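You operate a simulated robot arm through the tools that you are given. There is no shell and no other tool.

You are at the controls of a simulated robot arm. One attempt, no reset.

Task
Close down the heat press: dial off, time to SHORT, head over the pad, switch off.

Only the result counts: the job must be done as asked and must still hold three seconds after the hand-in. Knocking over, shifting, dropping, spilling or breaking anything else fails it.

Robot
A 5-joint arm with a two-finger parallel gripper, fixed in place. Base frame: the origin is at the foot of the arm, x ahead of it, y to its left, z up. Units: mm, degrees, N and s.
It reaches about 1134 mm from its shoulder. Its first joint turns from -149.0 to 149.0 degrees. Payload 1.57 kg.
The tool frame sits at the grasp point between the pads (the TCP): z along the fingers, y along the line on which they close. The tips reach 30 mm beyond it. The gripper opens to 110 mm. The fingers are 24 mm wide and 12 mm thick; the gripper's body (48 by 112 mm) begins 78 mm behind the TCP.
Orientation is told as [roll, pitch, yaw] about the base's x, y, z axes, in that order, counted from this pose: with the fingers straight down and closing along the base's y, the tool's x points along the base's -x, its y along +y and its z along -z.

Tools
- The arm moves only by the tool arm_command. Its argument "rows" is one flat list of numbers, 7 for each row, row after row: the shift along the tool's x, y, z in mm, then the turn, a rotation vector about the tool's x, y, z in degrees, then the gripper command, from -1 (fully open) to 1 (shut), values between in proportion. In form: [dx, dy, dz, ax, ay, az, claw, dx, dy, dz, ax, ay, az, claw, ...]. A call has 1 to 20 rows; each row is the pose to reach, as a shift and turn from the pose commanded when the call began, along the tool's axes at that moment. Each row takes 0.2 s and may step no farther than 50 mm and 8.6 degrees from the row before; otherwise, or with a gripper value out of range, the whole call is refused. Where a pose cannot be reached the arm comes as near as it can. A force on the tool above 40 N (or 10 N above the force at the start of the call, whichever is more), or a blocked arm, ends the call early, and 0.2 s more pass. The fingers move at their own pace (about 72 mm/s each) and stop on an object; they squeeze with about 43 N. The grip force told is the motor's: it shows also when the fingers shut on nothing. Time passes only in rows, and 0.2 s behind the last, so rows that repeat a pose let the fingers close. It gives the time, the measured TCP pose, the force on the tool (base axes), the opening and the grip force at its end, in the units of the frame above (readings bear some noise), with the torque about the TCP (base axes, N m) and any sound that the robot's microphone picked up, and new pictures: "show" is both (left out), scene, wrist or none.
- Cameras (640 x 400 px; columns grow to the right, rows downward): "scene" is fixed at [218.6, 648.8, 1509.2]; the picture's right is [0.29, 0.96, 0.00], its down [0.87, -0.26, -0.42] and it looks along [-0.40, 0.12, -0.91] (base axes); focal length 352 px, centre (320, 200). "wrist" rides on the gripper at [70, 16, -141] in the tool frame; the picture's right is [-0.23, 0.97, 0.00], its down [-0.85, -0.20, -0.48] and it looks along [-0.47, -0.11, 0.88] (tool axes); focal length 222 px, centre (320, 200). There is no depth. A picture from a camera that has moved, and an enlarged one, comes with that camera's place and axes in the base frame and with its lens.
- lift_body(by): slides the trunk up (or, below 0, down) by that many mm; the arm rides with it, the base frame stays. It gives what a move gives, with no picture.
- enlarge(camera, box): a new picture of the part [left, top, right, bottom] of that camera's present view, enlarged. It takes no simulated time.
- sign_off(): hands the job in; it is judged then, once.

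Places have to be worked out from the pictures, the camera data and where the tool is seen. Open the gripper and draw the arm clear of the work before you hand the job in, unless the task says otherwise.

The tools are called after ">>>" as name(argument=value, ...) on one line, values as JSON. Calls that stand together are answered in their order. arm_command: Moves the arm, as the interface text tells. Its arguments: {"type":"object","properties":{"rows":{"type":"array","items":{"type":"number"}},"show":{"type":"string","enum":["both","scene","wrist","none"]}},"required":["rows"]} The other tools are called the same way: lift_body (by) slides the trunk up or down; enlarge (camera, box) takes an enlarged picture of a part of a camera's view; sign_off () hands the job in.

At the start:

```text
t: 0.0
position: [-71.0, 595.9, 1130.2]
tool_rot: [-0.1, -0.1, 0.0]
ft_force: [0.5, 0.0, -0.2]
moment: [0.01, 0.01, 0.02]
grip_width: 110.1
grasp_force: 0.0
trunk travel left (down, up): [-862.0, 108.0]
```

scene: 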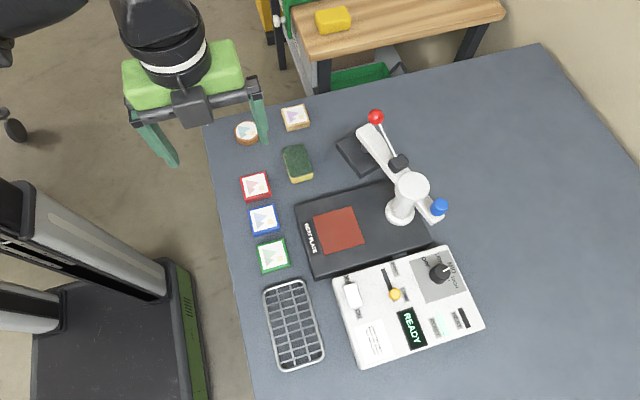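
wrist: 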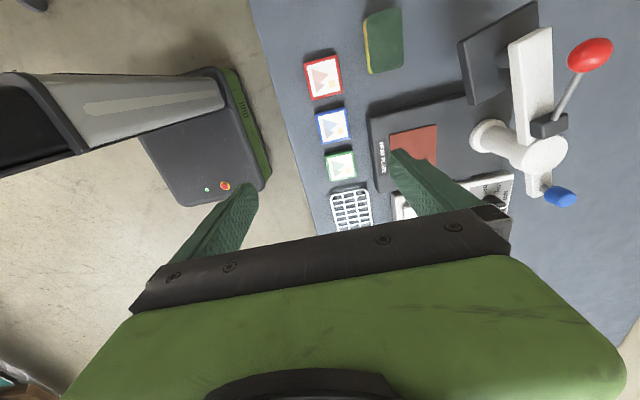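

I begin by looking closely at the press and its control box before moving anything.

>>> enlarge(camera="scene", box=[320, 235, 496, 375])

>>> enlarge(camera="scene", box=[290, 95, 470, 285])

>>> enlarge(camera="wrist", box=[300, 0, 640, 240])

```text
2.86 times, centred on (408, 305) of scene
camera zoom: at [218.6, 648.8, 1509.2], right [0.29, 0.96, 0.0], down [0.87, -0.26, -0.42], along [-0.4, 0.12, -0.91], focal length 1006 px, centre (69, -100)
```

zoom: 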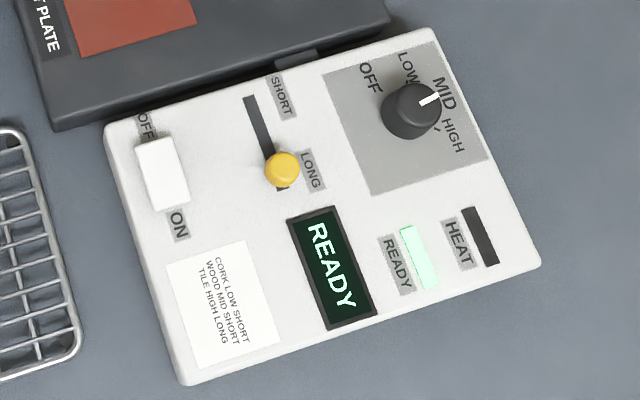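

```text
2.11 times, centred on (380, 190) of scene
camera zoom: at [218.6, 648.8, 1509.2], right [0.29, 0.96, 0.0], down [0.87, -0.26, -0.42], along [-0.4, 0.12, -0.91], focal length 741 px, centre (194, 221)
```

zoom: 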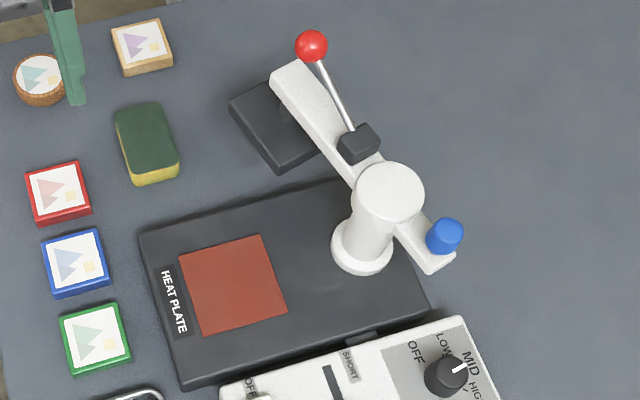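

```text
1.67 times, centred on (470, 120) of wrist
camera zoom: at [-140.7, 611.1, 1270.9], right [0.23, 0.97, 0.0], down [0.85, -0.2, 0.48], along [0.47, -0.11, -0.88], focal length 370 px, centre (70, 333)
```

zoom: 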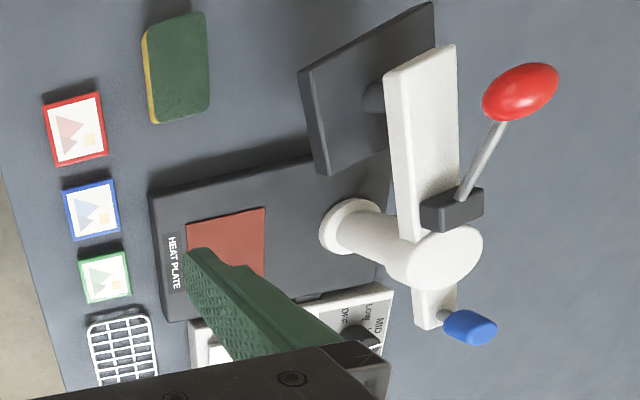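

Triangulating from the two views puts the tile tops at z≈850, the post top near (7, 872, 990), the red ball near (-104, 841, 1044) and the dial near (144, 889, ~900). I move high over the work, above the ball, for a second viewpoint on the box.

>>> arm_command(rows=[0, 0, -20, 0, 0, 0, -1, -14, 40, -20, 0, 0, 0, -1, -28, 80, -20, 0, 0, 0, -1, -42, 120, -20, 0, 0, 0, -1, -56, 160, -20, 0, 0, 0, -1, -71, 204, -20, 0, 0, 0, -1, -71, 204, -20, 0, 0, 0, -1], show="both")

```text
t: 1.6
position: [0.9, 798.6, 1128.5]
tool_rot: [0.0, 0.0, 0.1]
ft_force: [-0.9, 0.2, -0.1]
moment: [-0.02, 0.0, -0.01]
grip_width: 110.3
grasp_force: 0.1
out of reach, approached as far as the arm can: row 1, 2, 3, 4, 5, 6, 7
trunk travel left (down, up): [-862.0, 108.0]
camera wrist: at [-69.4, 813.4, 1271.2], right [0.23, 0.97, 0.0], down [0.85, -0.2, 0.48], along [0.47, -0.11, -0.88], focal length 222 px, centre (320, 200)
```

scene: 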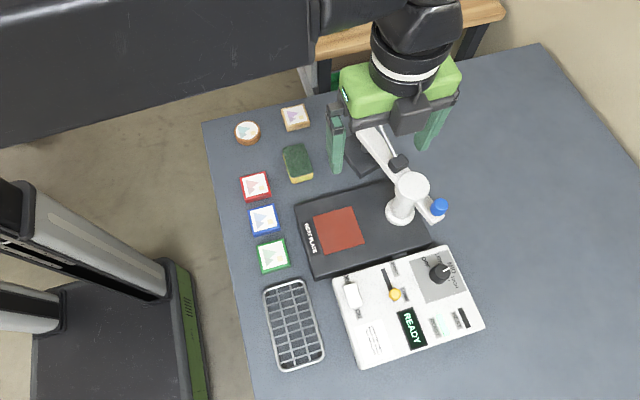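
wrist: 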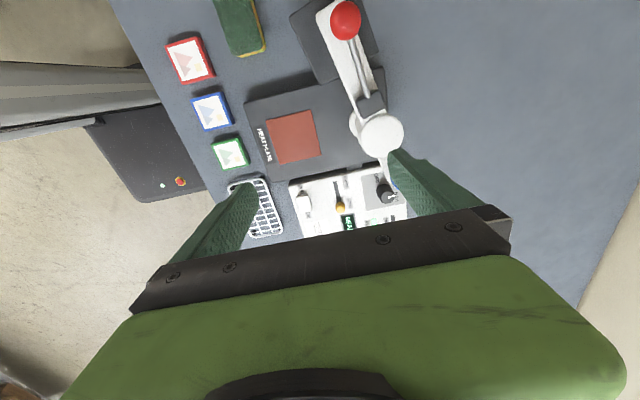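

The wrist camera now sees the control box between the fingers. I enlarge it for triangulation.

>>> enlarge(camera="wrist", box=[270, 110, 430, 240])

>>> enlarge(camera="wrist", box=[230, 0, 430, 170])

>>> enlarge(camera="scene", box=[400, 240, 490, 310])

>>> enlarge(camera="scene", box=[330, 250, 420, 320])

```text
3.08 times, centred on (350, 175) of wrist
camera zoom: at [-69.4, 813.4, 1271.2], right [0.23, 0.97, 0.0], down [0.85, -0.2, 0.48], along [0.47, -0.11, -0.88], focal length 684 px, centre (228, 277)
```

zoom: 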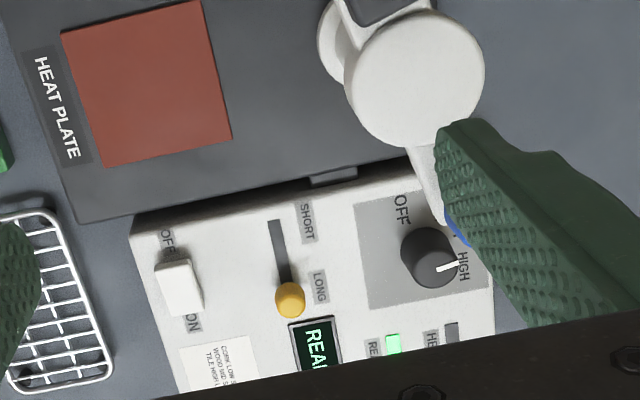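

```text
2.35 times, centred on (330, 85) of wrist
camera zoom: at [-69.4, 813.4, 1271.2], right [0.23, 0.97, 0.0], down [0.85, -0.2, 0.48], along [0.47, -0.11, -0.88], focal length 523 px, centre (296, 471)
```

zoom: 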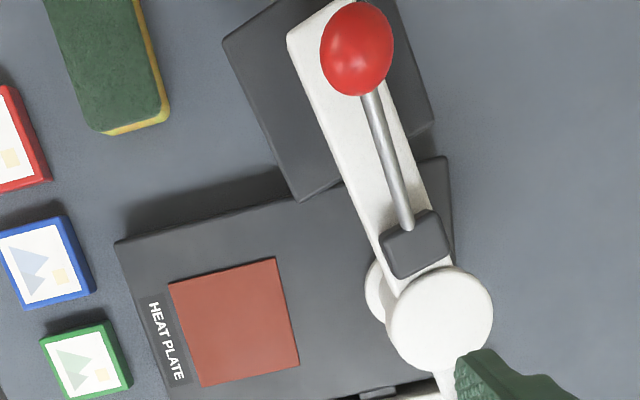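

```text
5.71 times, centred on (445, 275) of scene
camera zoom: at [218.6, 648.8, 1509.2], right [0.29, 0.96, 0.0], down [0.87, -0.26, -0.42], along [-0.4, 0.12, -0.91], focal length 2011 px, centre (-394, -229)
```

zoom: 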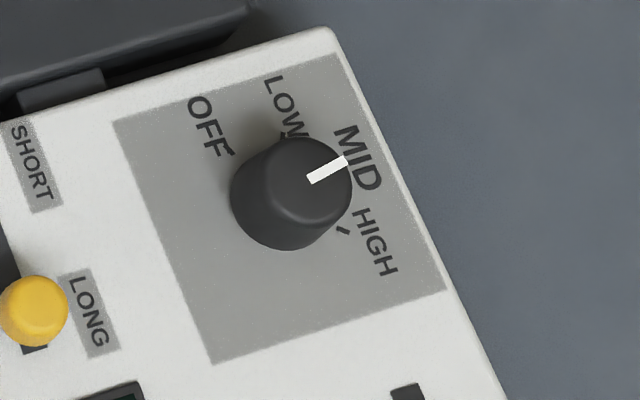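

```text
5.71 times, centred on (375, 285) of scene
camera zoom: at [218.6, 648.8, 1509.2], right [0.29, 0.96, 0.0], down [0.87, -0.26, -0.42], along [-0.4, 0.12, -0.91], focal length 2011 px, centre (6, -286)
```

zoom: 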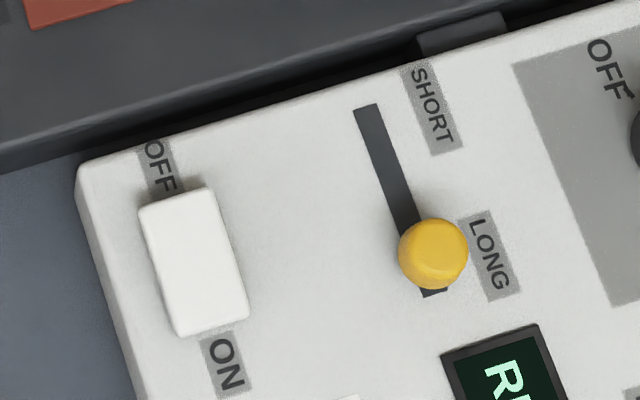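

The control box turns out to be axis-aligned with its top at z≈882.5. The dial axis is near (144.5, 890), with its pointer at about 100° (MID) and OFF at about 200°, so it needs +100° counter-clockwise. The slider is at (154, 801), with its slot along x from 104 to 164, and the rocker is at (135, 733) with OFF toward -x. I now move above the dial with the tool yawed +60°.

>>> arm_command(rows=[-18, 11.4, 5, 0, 0, -7.5, -1, -36, 22.8, 10, 0, 0, -15, -1, -54, 34.2, 15, 0, 0, -22.5, -1, -72, 45.6, 20, 0, 0, -30, -1, -90, 57, 30, 0, 0, -37.5, -1, -108, 68.4, 40, 0, 0, -45, -1, -126, 80, 50, 0, 0, -52.5, -1, -143.5, 91.4, 60, 0, 0, -60, -1, -143.5, 91.4, 60, 0, 0, -60, -1], show="both")

```text
t: 3.6
position: [144.7, 889.4, 1129.0]
tool_rot: [-0.1, 0.1, 60.1]
ft_force: [0.1, 0.0, 0.0]
moment: [0.02, -0.01, 0.01]
grip_width: 109.8
grasp_force: 0.0
out of reach, approached as far as the arm can: row 1, 2, 3, 4, 5, 6, 7, 8, 9
trunk travel left (down, up): [-862.0, 108.0]
camera wrist: at [95.1, 837.1, 1271.1], right [-0.73, 0.68, 0.0], down [0.6, 0.64, 0.48], along [0.33, 0.35, -0.88], focal length 222 px, centre (320, 200)
```

scene: 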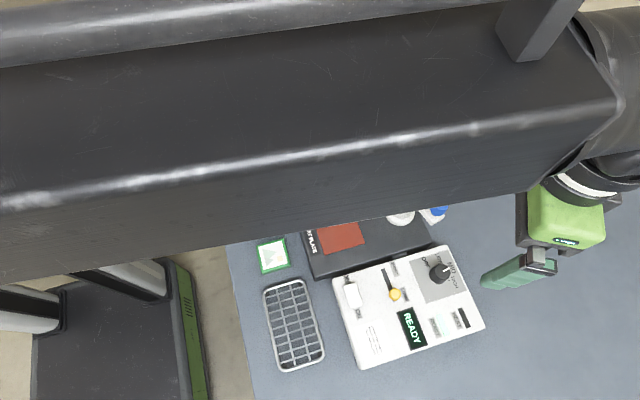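
wrist: 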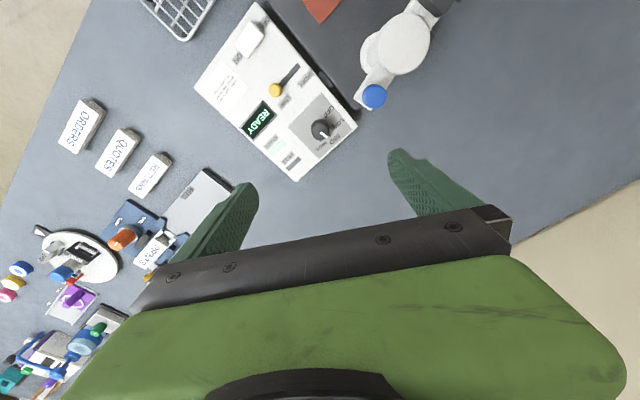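

The height stayed at 1129 although I asked for a descent, so I test whether the arm can move vertically by itself, or only by the trunk.

>>> arm_command(rows=[0, 0, 10, 0, 0, 0, -1, 0, 0, 20, 0, 0, 0, -1, 0, 0, 20, 0, 0, 0, -1], show="none")

```text
t: 4.4
position: [144.1, 891.0, 1128.7]
tool_rot: [0.0, 0.1, 59.9]
ft_force: [0.0, -0.4, 0.6]
moment: [0.0, -0.04, 0.01]
grip_width: 110.1
grasp_force: 0.1
out of reach, approached as far as the arm can: row 1, 2, 3
trunk travel left (down, up): [-862.0, 108.0]
```

The arm has no vertical travel of its own, so height comes only from the trunk. I narrow the gripper to about 66 mm to stay clear of the blue knob, then lower the trunk partway and look.

>>> arm_command(rows=[0, 0, 0, 0, 0, 0, -0.2, 0, 0, 0, 0, 0, 0, -0.2, 0, 0, 0, 0, 0, 0, -0.2], show="none")

>>> lift_body(by=-90)

>>> enlarge(camera="wrist", box=[0, 0, 640, 400])

>>> enlarge(camera="scene", box=[0, 0, 640, 400])

```text
t: 5.2
position: [143.7, 889.9, 1128.5]
tool_rot: [0.0, 0.1, 60.0]
ft_force: [0.5, 0.0, -0.1]
moment: [-0.01, -0.02, -0.02]
grip_width: 66.0
grasp_force: 0.1
trunk travel left (down, up): [-862.0, 108.0]
```

```text
t: 6.5
position: [143.2, 890.1, 1039.2]
tool_rot: [0.0, 0.0, 59.9]
ft_force: [-0.4, -0.4, -0.3]
moment: [0.04, 0.02, 0.05]
grip_width: 66.3
grasp_force: 0.0
trunk travel left (down, up): [-772.0, 198.0]
```

```text
1.00 times, centred on (320, 200) of wrist (not enlarged: the box is as wide or as high as the picture)
camera zoom: at [95.1, 837.1, 1181.1], right [-0.73, 0.68, 0.0], down [0.6, 0.64, 0.48], along [0.33, 0.35, -0.88], focal length 222 px, centre (320, 200)
```

zoom: 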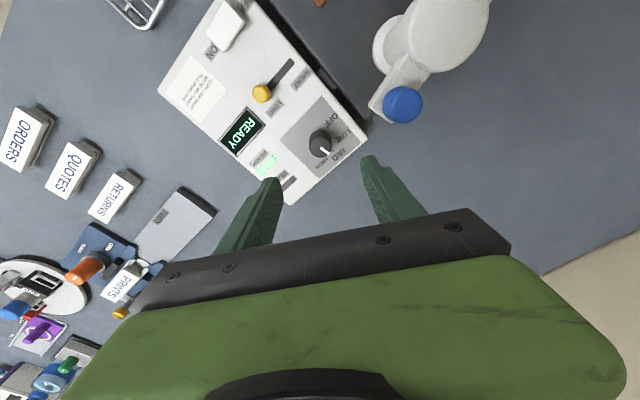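

```text
1.00 times, centred on (320, 200) of scene (not enlarged: the box is as wide or as high as the picture)
camera zoom: at [218.6, 648.8, 1509.2], right [0.29, 0.96, 0.0], down [0.87, -0.26, -0.42], along [-0.4, 0.12, -0.91], focal length 352 px, centre (320, 200)
```

zoom: 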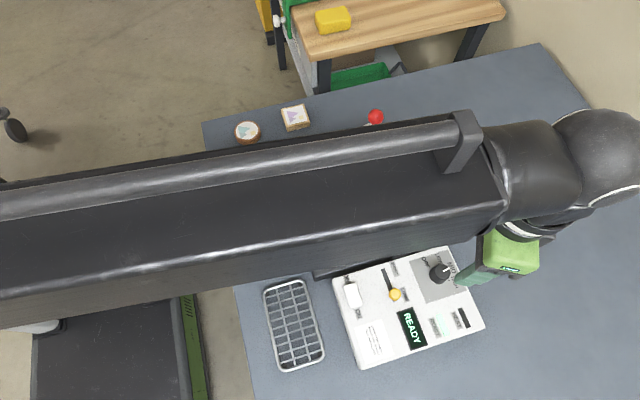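

The trunk went down cleanly and the arm beam is well above the press. I enlarge the wrist view of the dial to check that the tool axis is centred on it; a centred dial top should fall near pixel (320, 146).

>>> enlarge(camera="wrist", box=[270, 100, 370, 180])

>>> enlarge(camera="wrist", box=[180, 0, 480, 200])

```text
5.00 times, centred on (320, 140) of wrist
camera zoom: at [95.1, 837.1, 1181.1], right [-0.73, 0.68, 0.0], down [0.6, 0.64, 0.48], along [0.33, 0.35, -0.88], focal length 1111 px, centre (320, 500)
```

zoom: 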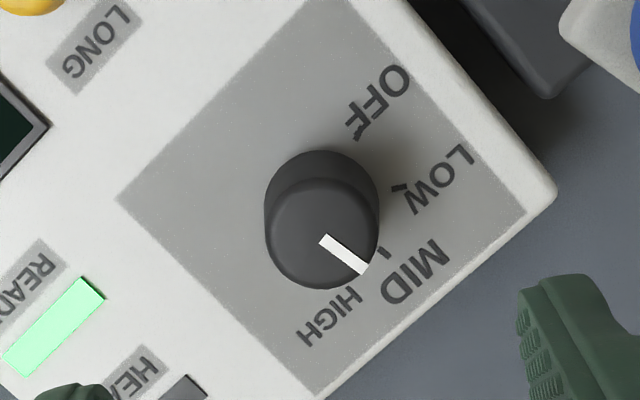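

```text
2.00 times, centred on (330, 100) of wrist
camera zoom: at [95.1, 837.1, 1181.1], right [-0.73, 0.68, 0.0], down [0.6, 0.64, 0.48], along [0.33, 0.35, -0.88], focal length 444 px, centre (300, 400)
```

zoom: 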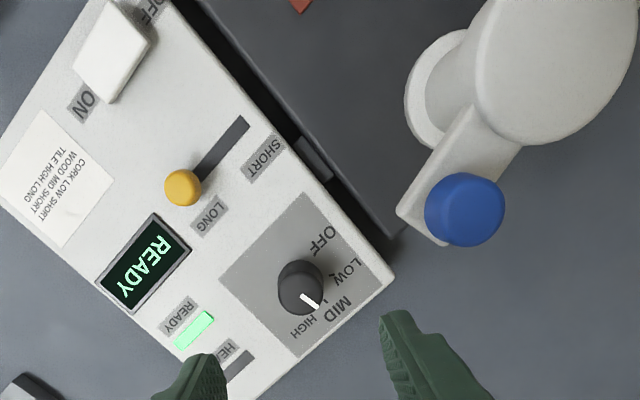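

The dial knob is about 29 mm across and 30 mm tall, and it lies within about 1 mm of the tool axis. A yaw range of 130°→230° keeps the gripper body's corners and the camera side away from the blue knob, so I spin on to 130° here at height.

>>> arm_command(rows=[-0.6, -0.1, 0, 0, 0, -7.8, -0.2, -1.2, -0.2, 0, 0, 0, -15.6, -0.2, -1.2, -0.2, 0, 0, 0, -23.4, -0.2, -1.2, -0.2, 0, 0, 0, -31.2, -0.2, -1.2, -0.2, 0, 0, 0, -39, -0.2, -1.2, -0.2, 0, 0, 0, -46.8, -0.2, -1.2, -0.2, 0, 0, 0, -54.6, -0.2, -1.2, -0.2, 0, 0, 0, -62.4, -0.2, -1.2, -0.2, 0, 0, 0, -70, -0.2, -1.2, -0.2, 0, 0, 0, -70, -0.2], show="wrist")

>>> enlarge(camera="wrist", box=[270, 100, 370, 180])

```text
t: 8.7
position: [145.5, 890.9, 1038.0]
tool_rot: [0.0, 0.1, 130.1]
ft_force: [-0.2, -0.6, -0.1]
moment: [-0.01, 0.03, 0.0]
grip_width: 66.0
grasp_force: 0.0
trunk travel left (down, up): [-772.0, 198.0]
camera wrist: at [177.8, 826.2, 1181.0], right [-0.89, -0.45, 0.0], down [-0.4, 0.78, 0.48], along [-0.22, 0.43, -0.88], focal length 222 px, centre (320, 200)
```

wrist: 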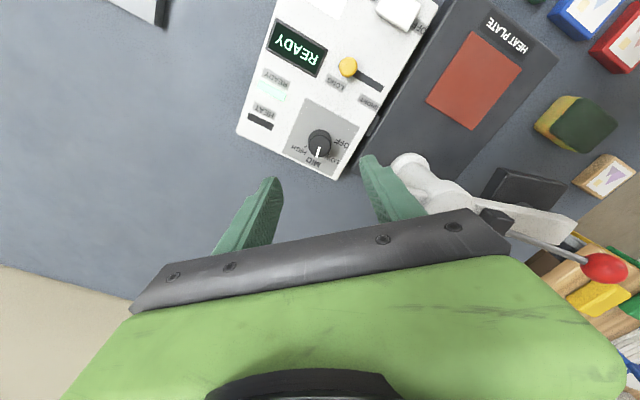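

```text
5.00 times, centred on (320, 140) of wrist
camera zoom: at [177.8, 826.2, 1181.0], right [-0.89, -0.45, 0.0], down [-0.4, 0.78, 0.48], along [-0.22, 0.43, -0.88], focal length 1111 px, centre (320, 500)
```

zoom: 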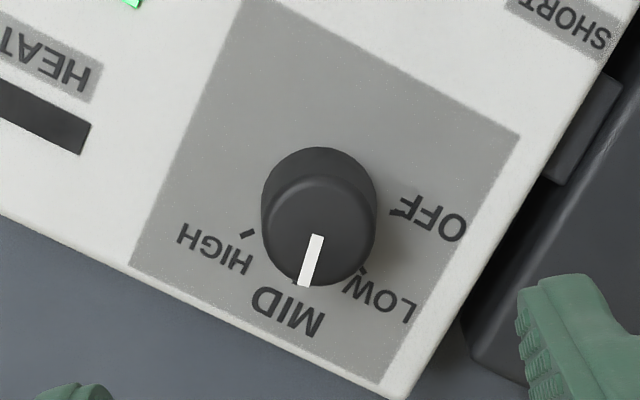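

The dial is centred to within a millimetre. I lower the trunk so the fingertips straddle the dial about 8 mm above the panel.

>>> lift_body(by=-90)

>>> enlarge(camera="wrist", box=[160, 50, 480, 250])

>>> enlarge(camera="scene", box=[360, 160, 600, 320])

```text
t: 9.9
position: [145.4, 891.6, 948.9]
tool_rot: [0.0, 0.1, 130.0]
ft_force: [0.4, 0.1, 0.6]
moment: [-0.01, 0.03, 0.04]
grip_width: 65.9
grasp_force: 0.1
trunk travel left (down, up): [-682.0, 288.0]
```

```text
2.00 times, centred on (320, 150) of wrist
camera zoom: at [177.7, 826.0, 1091.1], right [-0.89, -0.45, 0.0], down [-0.4, 0.78, 0.48], along [-0.22, 0.43, -0.88], focal length 444 px, centre (320, 300)
```

zoom: 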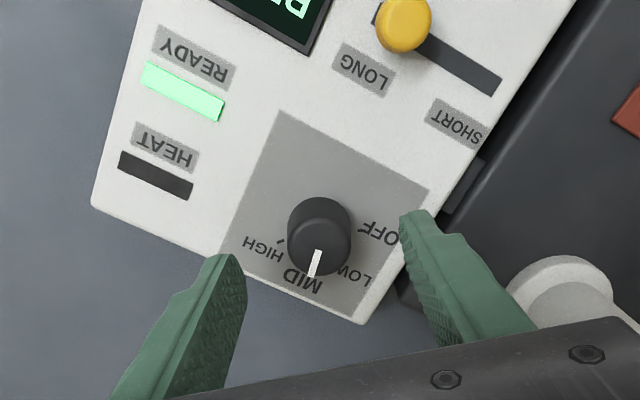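

```text
2.50 times, centred on (480, 240) of scene
camera zoom: at [218.6, 648.8, 1509.2], right [0.29, 0.96, 0.0], down [0.87, -0.26, -0.42], along [-0.4, 0.12, -0.91], focal length 880 px, centre (-80, 100)
```

zoom: 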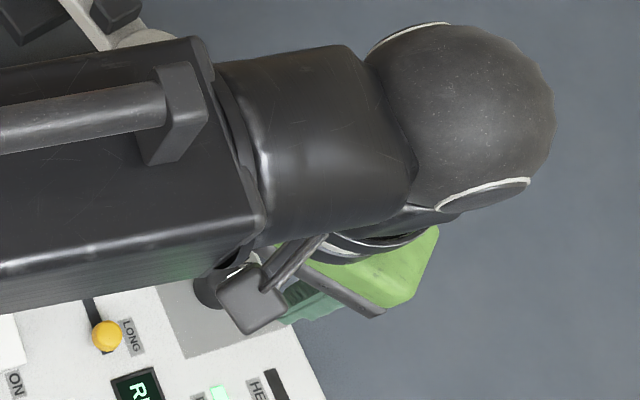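

The camera's body sits over free space and the fingers straddle the dial. I lower the last 29 mm.

>>> lift_body(by=-29)

>>> enlarge(camera="wrist", box=[200, 60, 440, 210])

```text
t: 10.6
position: [145.6, 891.5, 919.8]
tool_rot: [0.0, 0.0, 130.0]
ft_force: [-0.6, 0.0, -0.4]
moment: [-0.01, 0.0, -0.03]
grip_width: 66.2
grasp_force: 0.0
trunk travel left (down, up): [-653.0, 317.0]
```

```text
2.67 times, centred on (320, 135) of wrist
camera zoom: at [177.7, 826.0, 1062.1], right [-0.89, -0.45, 0.0], down [-0.4, 0.78, 0.48], along [-0.22, 0.43, -0.88], focal length 592 px, centre (320, 373)
```

zoom: 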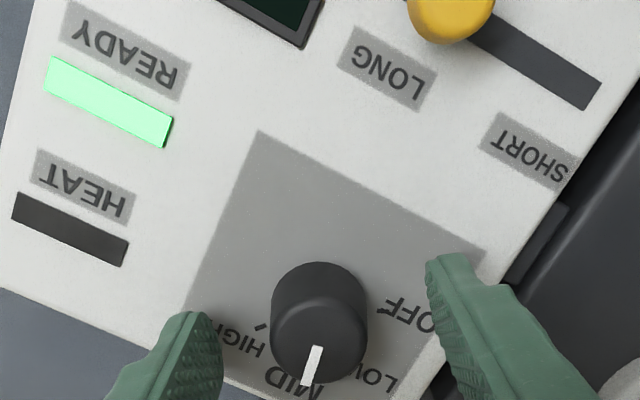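

The fingers straddle the dial, and I close on it now without turning.

>>> arm_command(rows=[0, 0, 0, 0, 0, 0, 0.3, 0, 0, 0, 0, 0, 0, 0.45, 0, 0, 0, 0, 0, 0, 1, 0, 0, 0, 0, 0, 0, 1, 0, 0, 0, 0, 0, 0, 1], show="wrist")

```text
t: 11.8
position: [145.8, 890.8, 919.8]
tool_rot: [-0.1, 0.0, 130.0]
ft_force: [3.7, 6.0, 4.7]
moment: [0.21, -0.18, -0.02]
grip_width: 29.8
grasp_force: 39.1
trunk travel left (down, up): [-653.0, 317.0]
camera wrist: at [178.0, 826.3, 1061.9], right [-0.89, -0.45, 0.0], down [-0.4, 0.78, 0.48], along [-0.22, 0.43, -0.88], focal length 222 px, centre (320, 200)
```

wrist: 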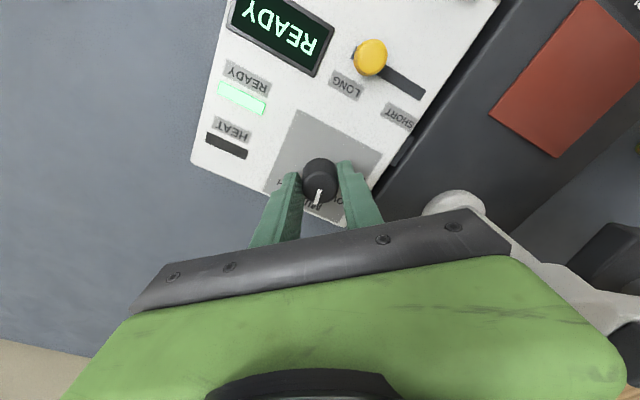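

The dial is gripped at 29.8 mm with little side force. I turn it +50° (counter-clockwise from above) and check.

>>> arm_command(rows=[0, 0, 0, 0, 0, -8, 1, 0, 0, 0, 0, 0, -16, 1, 0, 0, 0, 0, 0, -24, 1, 0, 0, 0, 0, 0, -32, 1, 0, 0, 0, 0, 0, -40, 1, 0, 0, 0, 0, 0, -48, 1, 0, 0, 0, 0, 0, -50, 1, 0, 0, 0, 0, 0, -50, 1], show="wrist")

>>> enlarge(camera="wrist", box=[240, 120, 400, 220])

```text
t: 13.6
position: [145.9, 891.2, 920.5]
tool_rot: [-0.2, 0.0, -179.8]
ft_force: [6.8, 22.2, 18.2]
moment: [0.64, 0.22, -0.03]
grip_width: 29.9
grasp_force: 38.9
trunk travel left (down, up): [-653.0, 317.0]
camera wrist: at [215.8, 874.2, 1061.9], right [-0.23, -0.97, 0.0], down [-0.86, 0.2, 0.48], along [-0.47, 0.11, -0.88], focal length 222 px, centre (320, 200)
```

wrist: 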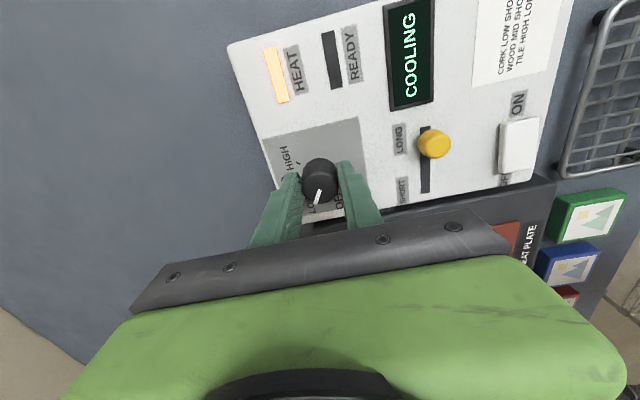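

```text
4.00 times, centred on (320, 170) of wrist
camera zoom: at [215.8, 874.2, 1061.9], right [-0.23, -0.97, 0.0], down [-0.86, 0.2, 0.48], along [-0.47, 0.11, -0.88], focal length 888 px, centre (320, 320)
```

zoom: 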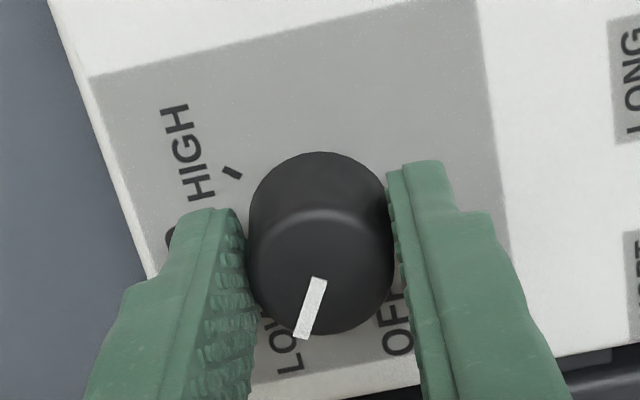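

The dial is now at LOW and the display reads COOLING. A 22 N sideways load in +y suggests the dial axis is slightly to +y of the tool, so I shift 1 mm that way to relieve it.

>>> arm_command(rows=[0, -0.5, 0, 0, 0, 0, 1, 0, -1, 0, 0, 0, 0, 1, 0, -1, 0, 0, 0, 0, 1], show="none")

```text
t: 14.4
position: [145.6, 891.7, 919.4]
tool_rot: [-0.2, 0.0, 180.0]
ft_force: [8.1, 17.2, 15.1]
moment: [0.63, -0.08, -0.04]
grip_width: 29.7
grasp_force: 39.6
trunk travel left (down, up): [-653.0, 317.0]
```

The load eased, so I shift a little further in the same direction.

>>> arm_command(rows=[0.5, -0.8, 0, 0, 0, 0, 1, 1, -1.6, 0, 0, 0, 0, 1, 1, -1.6, 0, 0, 0, 0, 1], show="none")

```text
t: 15.2
position: [145.3, 892.2, 919.6]
tool_rot: [-0.2, 0.0, -180.0]
ft_force: [2.0, 17.3, 14.8]
moment: [0.59, -0.59, -0.03]
grip_width: 30.0
grasp_force: 39.3
trunk travel left (down, up): [-653.0, 317.0]
```

Forces are modest and steady. I continue turning, 26° first, to see the trend.

>>> arm_command(rows=[0, 0, 0, 0, 0, -6, 1, 0, 0, 0, 0, 0, -12, 1, 0, 0, 0, 0, 0, -18, 1, 0, 0, 0, 0, 0, -24, 1, 0, 0, 0, 0, 0, -26, 1], show="wrist")

```text
t: 16.4
position: [147.0, 892.0, 920.0]
tool_rot: [-0.2, 0.2, -153.9]
ft_force: [2.6, 22.5, 17.1]
moment: [0.43, 0.78, -0.03]
grip_width: 30.0
grasp_force: 39.0
trunk travel left (down, up): [-653.0, 317.0]
camera wrist: at [215.6, 906.7, 1062.0], right [0.22, -0.97, 0.0], down [-0.86, -0.2, 0.48], along [-0.47, -0.1, -0.88], focal length 222 px, centre (320, 200)
```

wrist: 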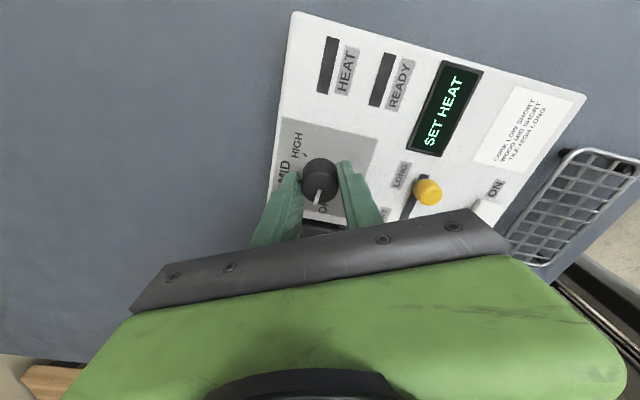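

The display already reads SET HEAT, so the dial is in the OFF half. I turn the remaining 24° to bring the pointer onto the OFF mark.

>>> arm_command(rows=[0, 0, 0, 0, 0, -6, 1, 0, 0, 0, 0, 0, -12, 1, 0, 0, 0, 0, 0, -18, 1, 0, 0, 0, 0, 0, -24, 1, 0, 0, 0, 0, 0, -24, 1], show="wrist")

>>> enlarge(camera="wrist", box=[240, 120, 400, 220])

>>> enlarge(camera="scene", box=[320, 160, 600, 360])

```text
t: 17.6
position: [145.1, 893.3, 919.7]
tool_rot: [-0.1, 0.2, -129.8]
ft_force: [-2.3, 24.0, 17.9]
moment: [0.48, 0.31, -0.59]
grip_width: 29.7
grasp_force: 39.4
trunk travel left (down, up): [-653.0, 317.0]
camera wrist: at [202.8, 933.8, 1062.1], right [0.6, -0.8, 0.0], down [-0.7, -0.53, 0.48], along [-0.38, -0.28, -0.88], focal length 222 px, centre (320, 200)
```

wrist: 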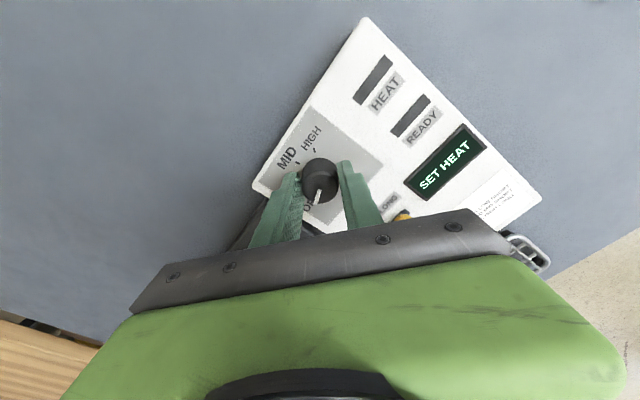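

```text
4.00 times, centred on (320, 170) of wrist
camera zoom: at [202.8, 933.8, 1062.1], right [0.6, -0.8, 0.0], down [-0.7, -0.53, 0.48], along [-0.38, -0.28, -0.88], focal length 888 px, centre (320, 320)
```

zoom: 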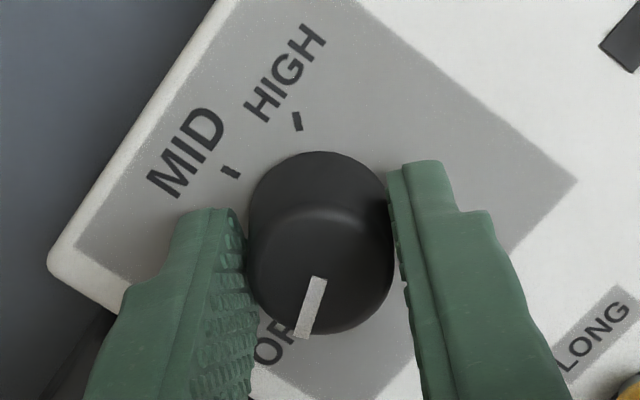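

```text
2.00 times, centred on (460, 260) of scene
camera zoom: at [218.6, 648.8, 1509.2], right [0.29, 0.96, 0.0], down [0.87, -0.26, -0.42], along [-0.4, 0.12, -0.91], focal length 704 px, centre (40, 80)
```

zoom: 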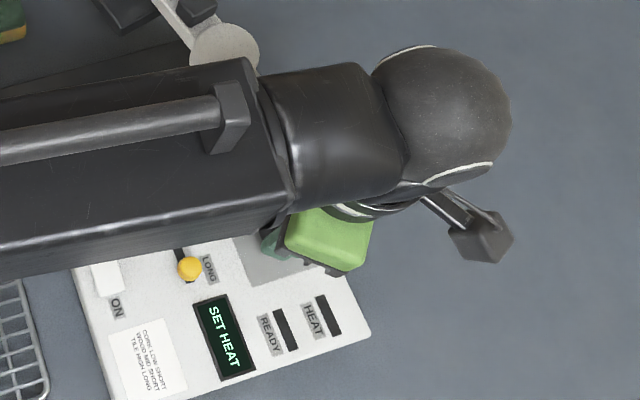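

A 0.59 N·m counter-torque shows the dial has reached its OFF stop, with the pointer on OFF. I open the fingers and raise the trunk to inspect it.

>>> arm_command(rows=[0, 0, 0, 0, 0, 0, 0.2, 0, 0, 0, 0, 0, 0, -0.2, 0, 0, 0, 0, 0, 0, -0.2, 0, 0, 0, 0, 0, 0, -0.2], show="none")

>>> lift_body(by=80)

>>> enlarge(camera="wrist", box=[270, 100, 370, 180])

>>> enlarge(camera="wrist", box=[0, 0, 640, 400])

```text
t: 18.6
position: [147.1, 892.8, 919.7]
tool_rot: [-0.1, 0.1, -130.0]
ft_force: [0.0, -0.9, 0.4]
moment: [0.02, 0.0, -0.02]
grip_width: 65.9
grasp_force: 0.1
trunk travel left (down, up): [-653.0, 317.0]
```

```text
t: 19.8
position: [146.0, 891.4, 999.9]
tool_rot: [0.0, 0.0, -130.1]
ft_force: [0.0, -0.3, 0.5]
moment: [0.03, 0.0, 0.0]
grip_width: 65.9
grasp_force: 0.1
trunk travel left (down, up): [-733.0, 237.0]
```

```text
5.00 times, centred on (320, 140) of wrist
camera zoom: at [203.5, 933.2, 1141.9], right [0.6, -0.8, 0.0], down [-0.7, -0.53, 0.48], along [-0.38, -0.29, -0.88], focal length 1111 px, centre (320, 500)
```

zoom: 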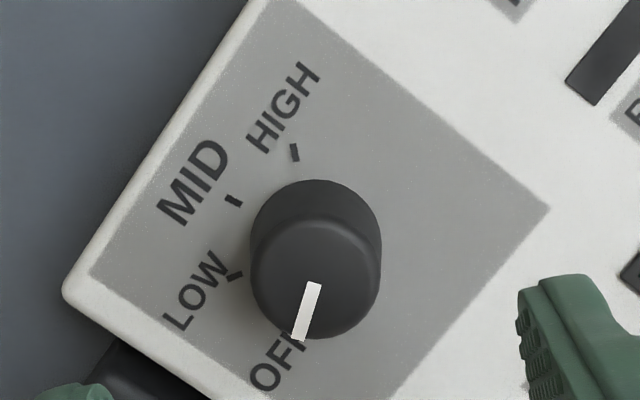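

```text
1.00 times, centred on (320, 200) of wrist (not enlarged: the box is as wide or as high as the picture)
camera zoom: at [203.5, 933.2, 1141.9], right [0.6, -0.8, 0.0], down [-0.7, -0.53, 0.48], along [-0.38, -0.29, -0.88], focal length 222 px, centre (320, 200)
```

zoom: 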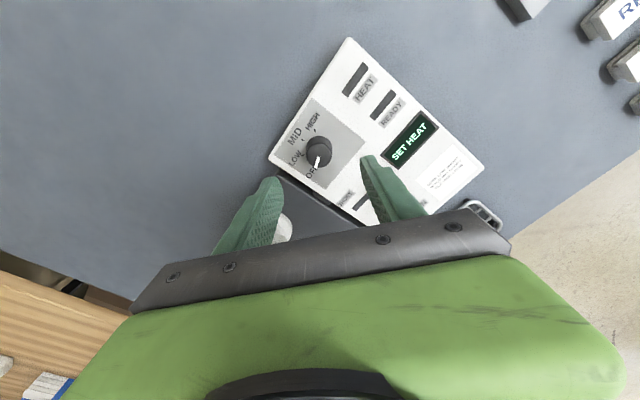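

The dial is on OFF. Next is the slider: I move above it at about (154, 801) and turn the tool so that the fingers close along y with the camera on the +x side.

>>> arm_command(rows=[-9, 9, 0, 0, 0, 7.2, -0.2, -18, 18, 0, 0, 0, 14.4, -0.2, -27, 27, 0, 0, 0, 21.6, -0.2, -36, 36, 0, 0, 0, 28.8, -0.2, -45, 45, 0, 0, 0, 36, -0.2, -54, 54, 0, 0, 0, 43.2, -0.2, -62.8, 63.3, 0, 0, 0, 50, -0.2, -62.8, 63.3, 0, 0, 0, 50, -0.2, -62.8, 63.3, 0, 0, 0, 50, -0.2], show="both")

>>> enlarge(camera="wrist", box=[240, 60, 400, 180])

```text
t: 21.8
position: [154.0, 801.2, 999.5]
tool_rot: [-0.1, 0.1, 180.0]
ft_force: [0.4, -0.2, 0.7]
moment: [-0.02, 0.0, -0.01]
grip_width: 65.9
grasp_force: 0.1
trunk travel left (down, up): [-733.0, 237.0]
camera wrist: at [223.9, 784.4, 1142.0], right [-0.23, -0.97, 0.0], down [-0.86, 0.2, 0.48], along [-0.47, 0.11, -0.88], focal length 222 px, centre (320, 200)
```

scene: 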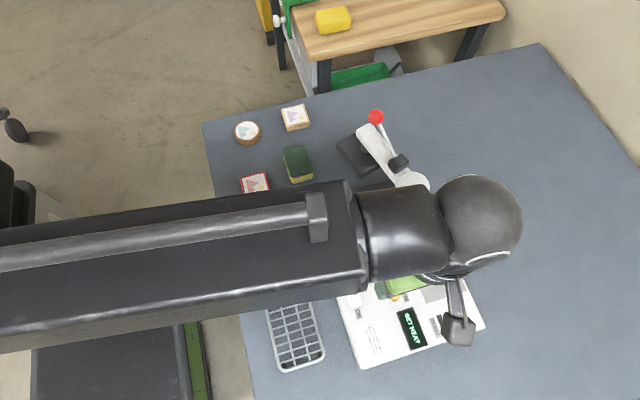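
wrist: 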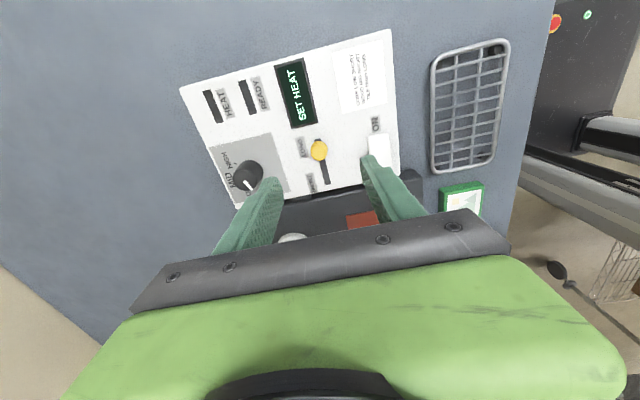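

```text
3.33 times, centred on (320, 120) of wrist
camera zoom: at [223.9, 784.4, 1142.0], right [-0.23, -0.97, 0.0], down [-0.86, 0.2, 0.48], along [-0.47, 0.11, -0.88], focal length 740 px, centre (320, 467)
```

zoom: 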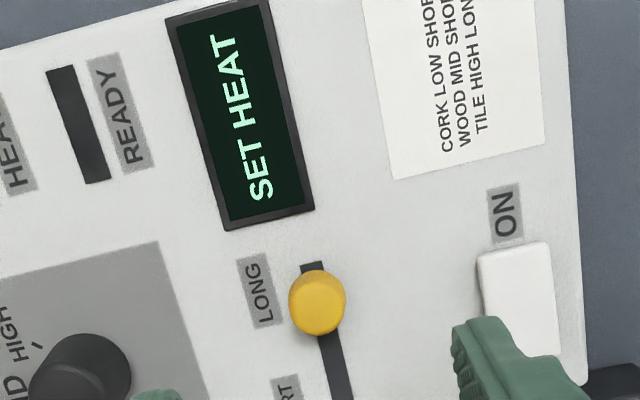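

The slider knob is within 2 mm of the tool axis. I nudge the tool to (155.5, 802) and lower the fingers around it.

>>> arm_command(rows=[1.5, -0.8, 0, 0, 0, 0, -0.2, 1.5, -0.8, 0, 0, 0, 0, -0.2], show="none")

>>> lift_body(by=-83)

>>> enlarge(camera="wrist", box=[200, 60, 440, 210])

```text
t: 22.4
position: [155.6, 803.7, 998.6]
tool_rot: [-0.1, 0.0, -180.0]
ft_force: [-0.7, -0.1, -0.2]
moment: [-0.01, -0.03, 0.01]
grip_width: 65.8
grasp_force: 0.0
trunk travel left (down, up): [-733.0, 237.0]
```

```text
t: 23.6
position: [156.2, 803.4, 916.4]
tool_rot: [0.0, -0.1, -180.0]
ft_force: [-0.6, 0.1, 0.6]
moment: [-0.03, 0.01, -0.03]
grip_width: 65.9
grasp_force: 0.0
trunk travel left (down, up): [-650.0, 320.0]
```

```text
2.67 times, centred on (320, 135) of wrist
camera zoom: at [225.7, 785.5, 1059.1], right [-0.23, -0.97, 0.0], down [-0.86, 0.2, 0.48], along [-0.47, 0.11, -0.88], focal length 592 px, centre (320, 373)
```

zoom: 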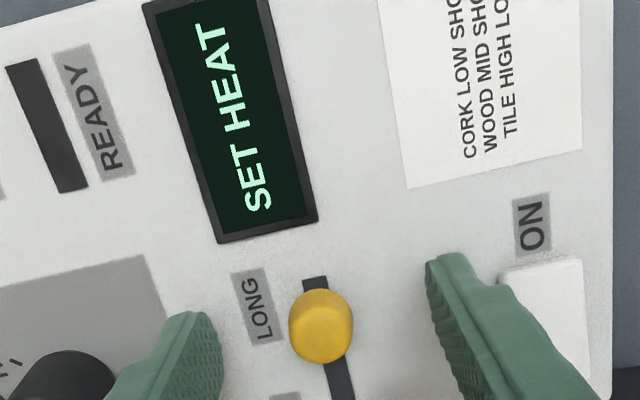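

The knob is centred between the fingers, so I close on it.

>>> arm_command(rows=[0, 0, 0, 0, 0, 0, 0.4, 0, 0, 0, 0, 0, 0, 0.6, 0, 0, 0, 0, 0, 0, 1, 0, 0, 0, 0, 0, 0, 1, 0, 0, 0, 0, 0, 0, 1], show="wrist")

```text
t: 24.8
position: [155.8, 802.1, 916.1]
tool_rot: [0.0, 0.1, -180.0]
ft_force: [-0.9, -1.6, -0.9]
moment: [-0.05, 0.0, -0.04]
grip_width: 19.3
grasp_force: 33.0
trunk travel left (down, up): [-650.0, 320.0]
camera wrist: at [225.7, 785.5, 1059.0], right [-0.23, -0.97, 0.0], down [-0.86, 0.2, 0.48], along [-0.47, 0.11, -0.88], focal length 222 px, centre (320, 200)
```

wrist: 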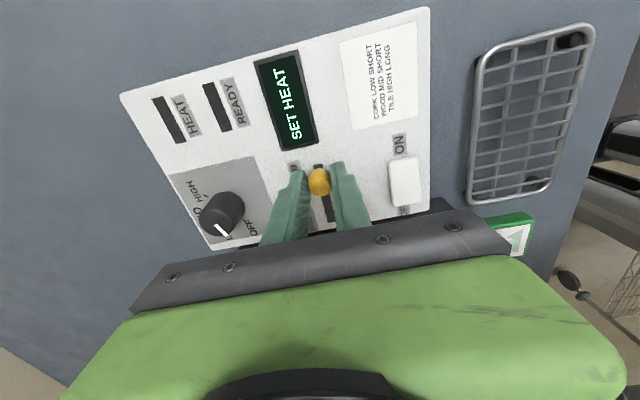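

The slider is gripped at 19.3 mm. I slide it toward SHORT (-x) in small steps.

>>> arm_command(rows=[-5, 0, 0, 0, 0, 0, 1, -10, 0, 0, 0, 0, 0, 1, -15, 0, 0, 0, 0, 0, 1, -20, 0, 0, 0, 0, 0, 1, -25, 0, 0, 0, 0, 0, 1, -30, 0, 0, 0, 0, 0, 1, -35, 0, 0, 0, 0, 0, 1, -38, 0, 0, 0, 0, 0, 1, -38, 0, 0, 0, 0, 0, 1], show="wrist")

>>> enlarge(camera="wrist", box=[240, 120, 400, 220])

```text
t: 26.8
position: [118.2, 803.3, 917.4]
tool_rot: [0.0, 0.0, -180.0]
ft_force: [-1.7, 0.9, 1.9]
moment: [0.02, -0.09, -0.04]
grip_width: 19.2
grasp_force: 33.3
trunk travel left (down, up): [-650.0, 320.0]
camera wrist: at [187.4, 785.5, 1059.0], right [-0.23, -0.97, 0.0], down [-0.86, 0.2, 0.48], along [-0.47, 0.11, -0.88], focal length 222 px, centre (320, 200)
```

wrist: 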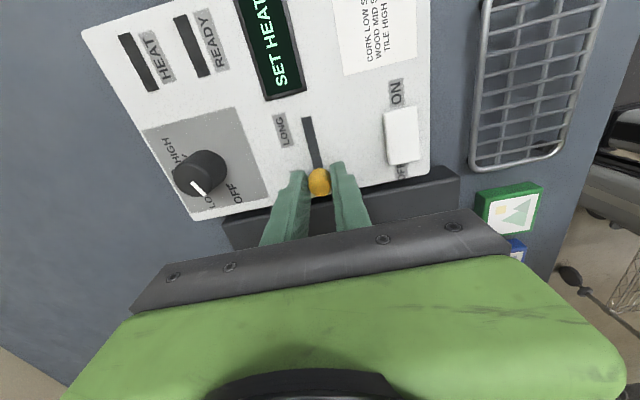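

```text
4.00 times, centred on (320, 170) of wrist
camera zoom: at [187.4, 785.5, 1059.0], right [-0.23, -0.97, 0.0], down [-0.86, 0.2, 0.48], along [-0.47, 0.11, -0.88], focal length 888 px, centre (320, 320)
```

zoom: 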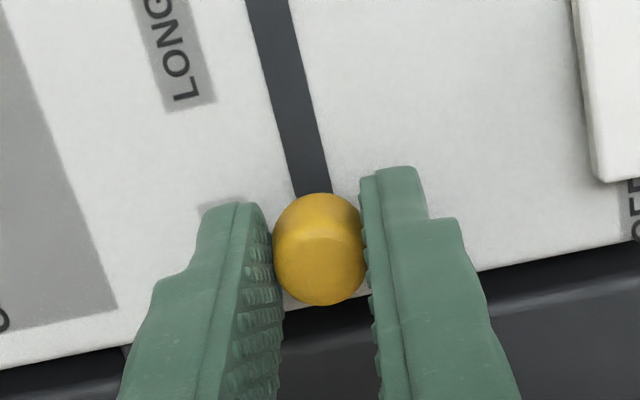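

The slider follows the gripper with almost no force. I continue in small steps, watching for the end stop.

>>> arm_command(rows=[-1.5, 0, 0, 0, 0, 0, 1, -3, 0, 0, 0, 0, 0, 1, -4, 0, 0, 0, 0, 0, 1, -4, 0, 0, 0, 0, 0, 1], show="none")

```text
t: 27.8
position: [116.6, 802.7, 916.8]
tool_rot: [0.0, 0.1, 179.9]
ft_force: [14.5, -1.5, 0.3]
moment: [-0.07, -0.54, -0.03]
grip_width: 19.3
grasp_force: 33.6
trunk travel left (down, up): [-650.0, 320.0]
```

A 14.5 N reaction at x≈116 shows the slider has hit the SHORT stop. I release and raise to inspect it.

>>> arm_command(rows=[0, 0, 0, 0, 0, 0, 0.4, 0, 0, 0, 0, 0, 0, -0.2, 0, 0, 0, 0, 0, 0, -0.2, 0, 0, 0, 0, 0, 0, -0.2], show="none")

>>> lift_body(by=120)

>>> enlarge(camera="wrist", box=[0, 0, 640, 400])

>>> enlarge(camera="wrist", box=[240, 60, 400, 180])

```text
t: 28.8
position: [114.0, 803.2, 916.9]
tool_rot: [0.0, 0.0, -179.9]
ft_force: [0.9, -0.7, 0.3]
moment: [0.0, 0.02, 0.03]
grip_width: 66.1
grasp_force: 0.1
trunk travel left (down, up): [-650.0, 320.0]
```

```text
t: 30.3
position: [113.2, 803.3, 1037.7]
tool_rot: [-0.2, -0.1, -180.0]
ft_force: [-0.3, -0.2, 1.1]
moment: [0.02, 0.0, -0.04]
grip_width: 66.1
grasp_force: 0.1
trunk travel left (down, up): [-770.0, 200.0]
```

```text
1.00 times, centred on (320, 200) of wrist (not enlarged: the box is as wide or as high as the picture)
camera zoom: at [183.0, 785.9, 1178.9], right [-0.23, -0.97, 0.0], down [-0.86, 0.2, 0.48], along [-0.47, 0.11, -0.88], focal length 222 px, centre (320, 200)
```

zoom: 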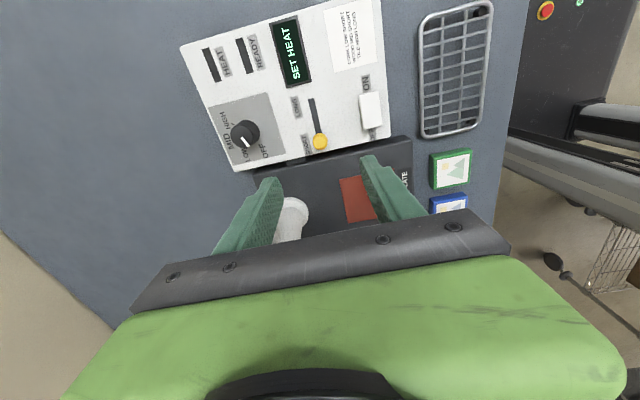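

```text
3.33 times, centred on (320, 120) of wrist
camera zoom: at [183.0, 785.9, 1178.9], right [-0.23, -0.97, 0.0], down [-0.86, 0.2, 0.48], along [-0.47, 0.11, -0.88], focal length 740 px, centre (320, 467)
```

zoom: 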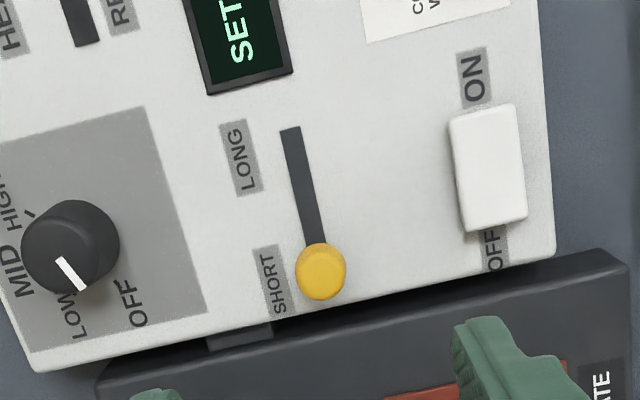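

The slider is at SHORT. For the head I work out the following:
- The post axis is near (8.5, 872).
- The arm plank points at about 193°, is 38 mm wide and has its top at z≈984.
- The platen top is at about z 945.
- The pad centre is at (10, 748), which means a swing of about +77° to 270°.

I raise above the red ball and move over the plank, between the lever block and the ball.

>>> lift_body(by=75)

>>> arm_command(rows=[-30, -9, 0, 0, 0, -2.2, -0.4545, -60, -18, 0, 0, 0, -4.4, -0.4545, -90, -27, 0, 0, 0, -6.6, -0.4545, -120, -36, 0, 0, 0, -8.8, -0.4545, -150, -44, 0, 0, 0, -11, -0.4545, -180.4, -52, 0, 0, 0, -13.4, -0.4545, -180.4, -52, 0, 0, 0, -13.4, -0.4545, -180.4, -52, 0, 0, 0, -13.4, -0.4545], show="both")

```text
t: 31.4
position: [113.5, 803.4, 1110.9]
tool_rot: [-0.1, 0.0, -180.0]
ft_force: [0.3, -0.7, 0.0]
moment: [0.01, 0.0, -0.01]
grip_width: 66.2
grasp_force: 0.1
trunk travel left (down, up): [-845.0, 125.0]
```

```text
t: 33.2
position: [-67.9, 855.3, 1111.6]
tool_rot: [-0.1, 0.0, -166.5]
ft_force: [0.3, 0.5, 0.1]
moment: [-0.01, 0.01, 0.01]
grip_width: 79.9
grasp_force: 0.0
trunk travel left (down, up): [-845.0, 125.0]
camera wrist: at [4.0, 855.2, 1253.9], right [0.01, -1.0, 0.0], down [-0.88, -0.01, 0.48], along [-0.48, 0.0, -0.88], focal length 222 px, centre (320, 200)
```

scene: 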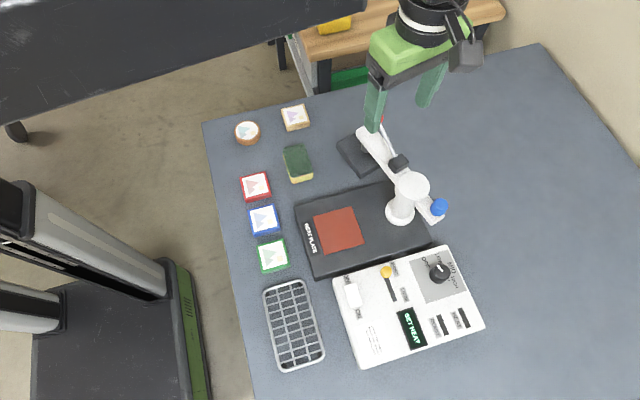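
wrist: 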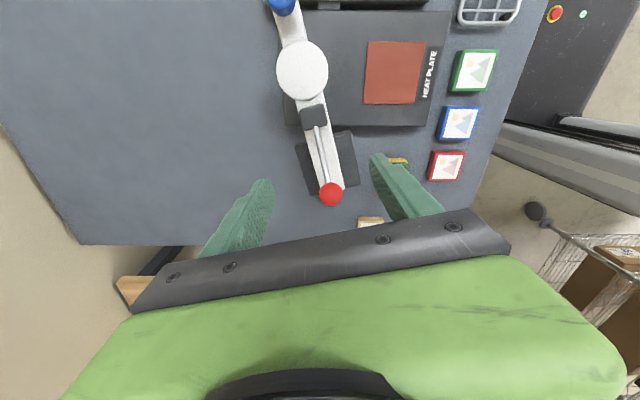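

The gripper is over the plank, and I enlarge both views to check alignment with the plank and lever.

>>> enlarge(camera="wrist", box=[220, 20, 440, 220])

>>> enlarge(camera="scene", box=[320, 60, 500, 240])

```text
2.00 times, centred on (330, 120) of wrist
camera zoom: at [4.0, 855.2, 1253.9], right [0.01, -1.0, 0.0], down [-0.88, -0.01, 0.48], along [-0.48, 0.0, -0.88], focal length 444 px, centre (300, 360)
```

zoom: 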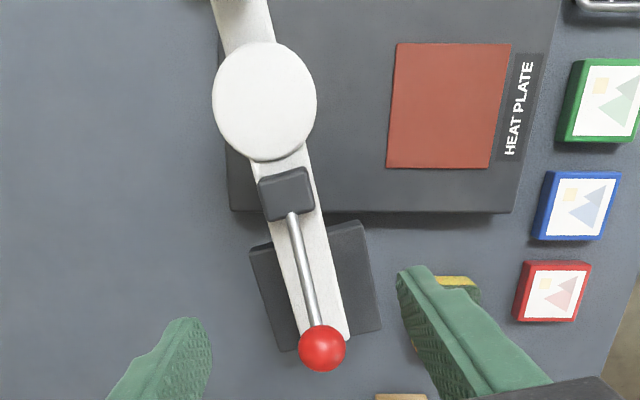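

```text
2.22 times, centred on (410, 150) of scene
camera zoom: at [218.6, 648.8, 1509.2], right [0.29, 0.96, 0.0], down [0.87, -0.26, -0.42], along [-0.4, 0.12, -0.91], focal length 782 px, centre (120, 311)
```

zoom: 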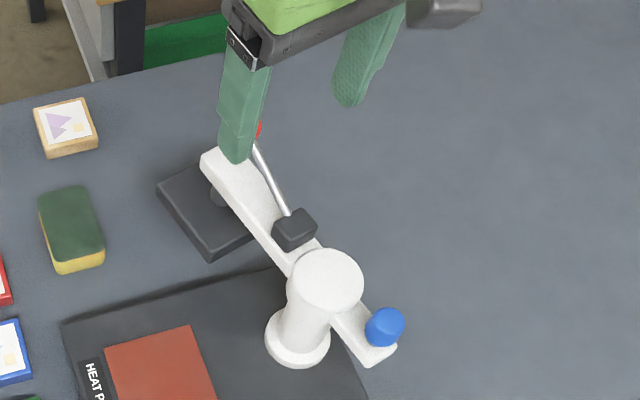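

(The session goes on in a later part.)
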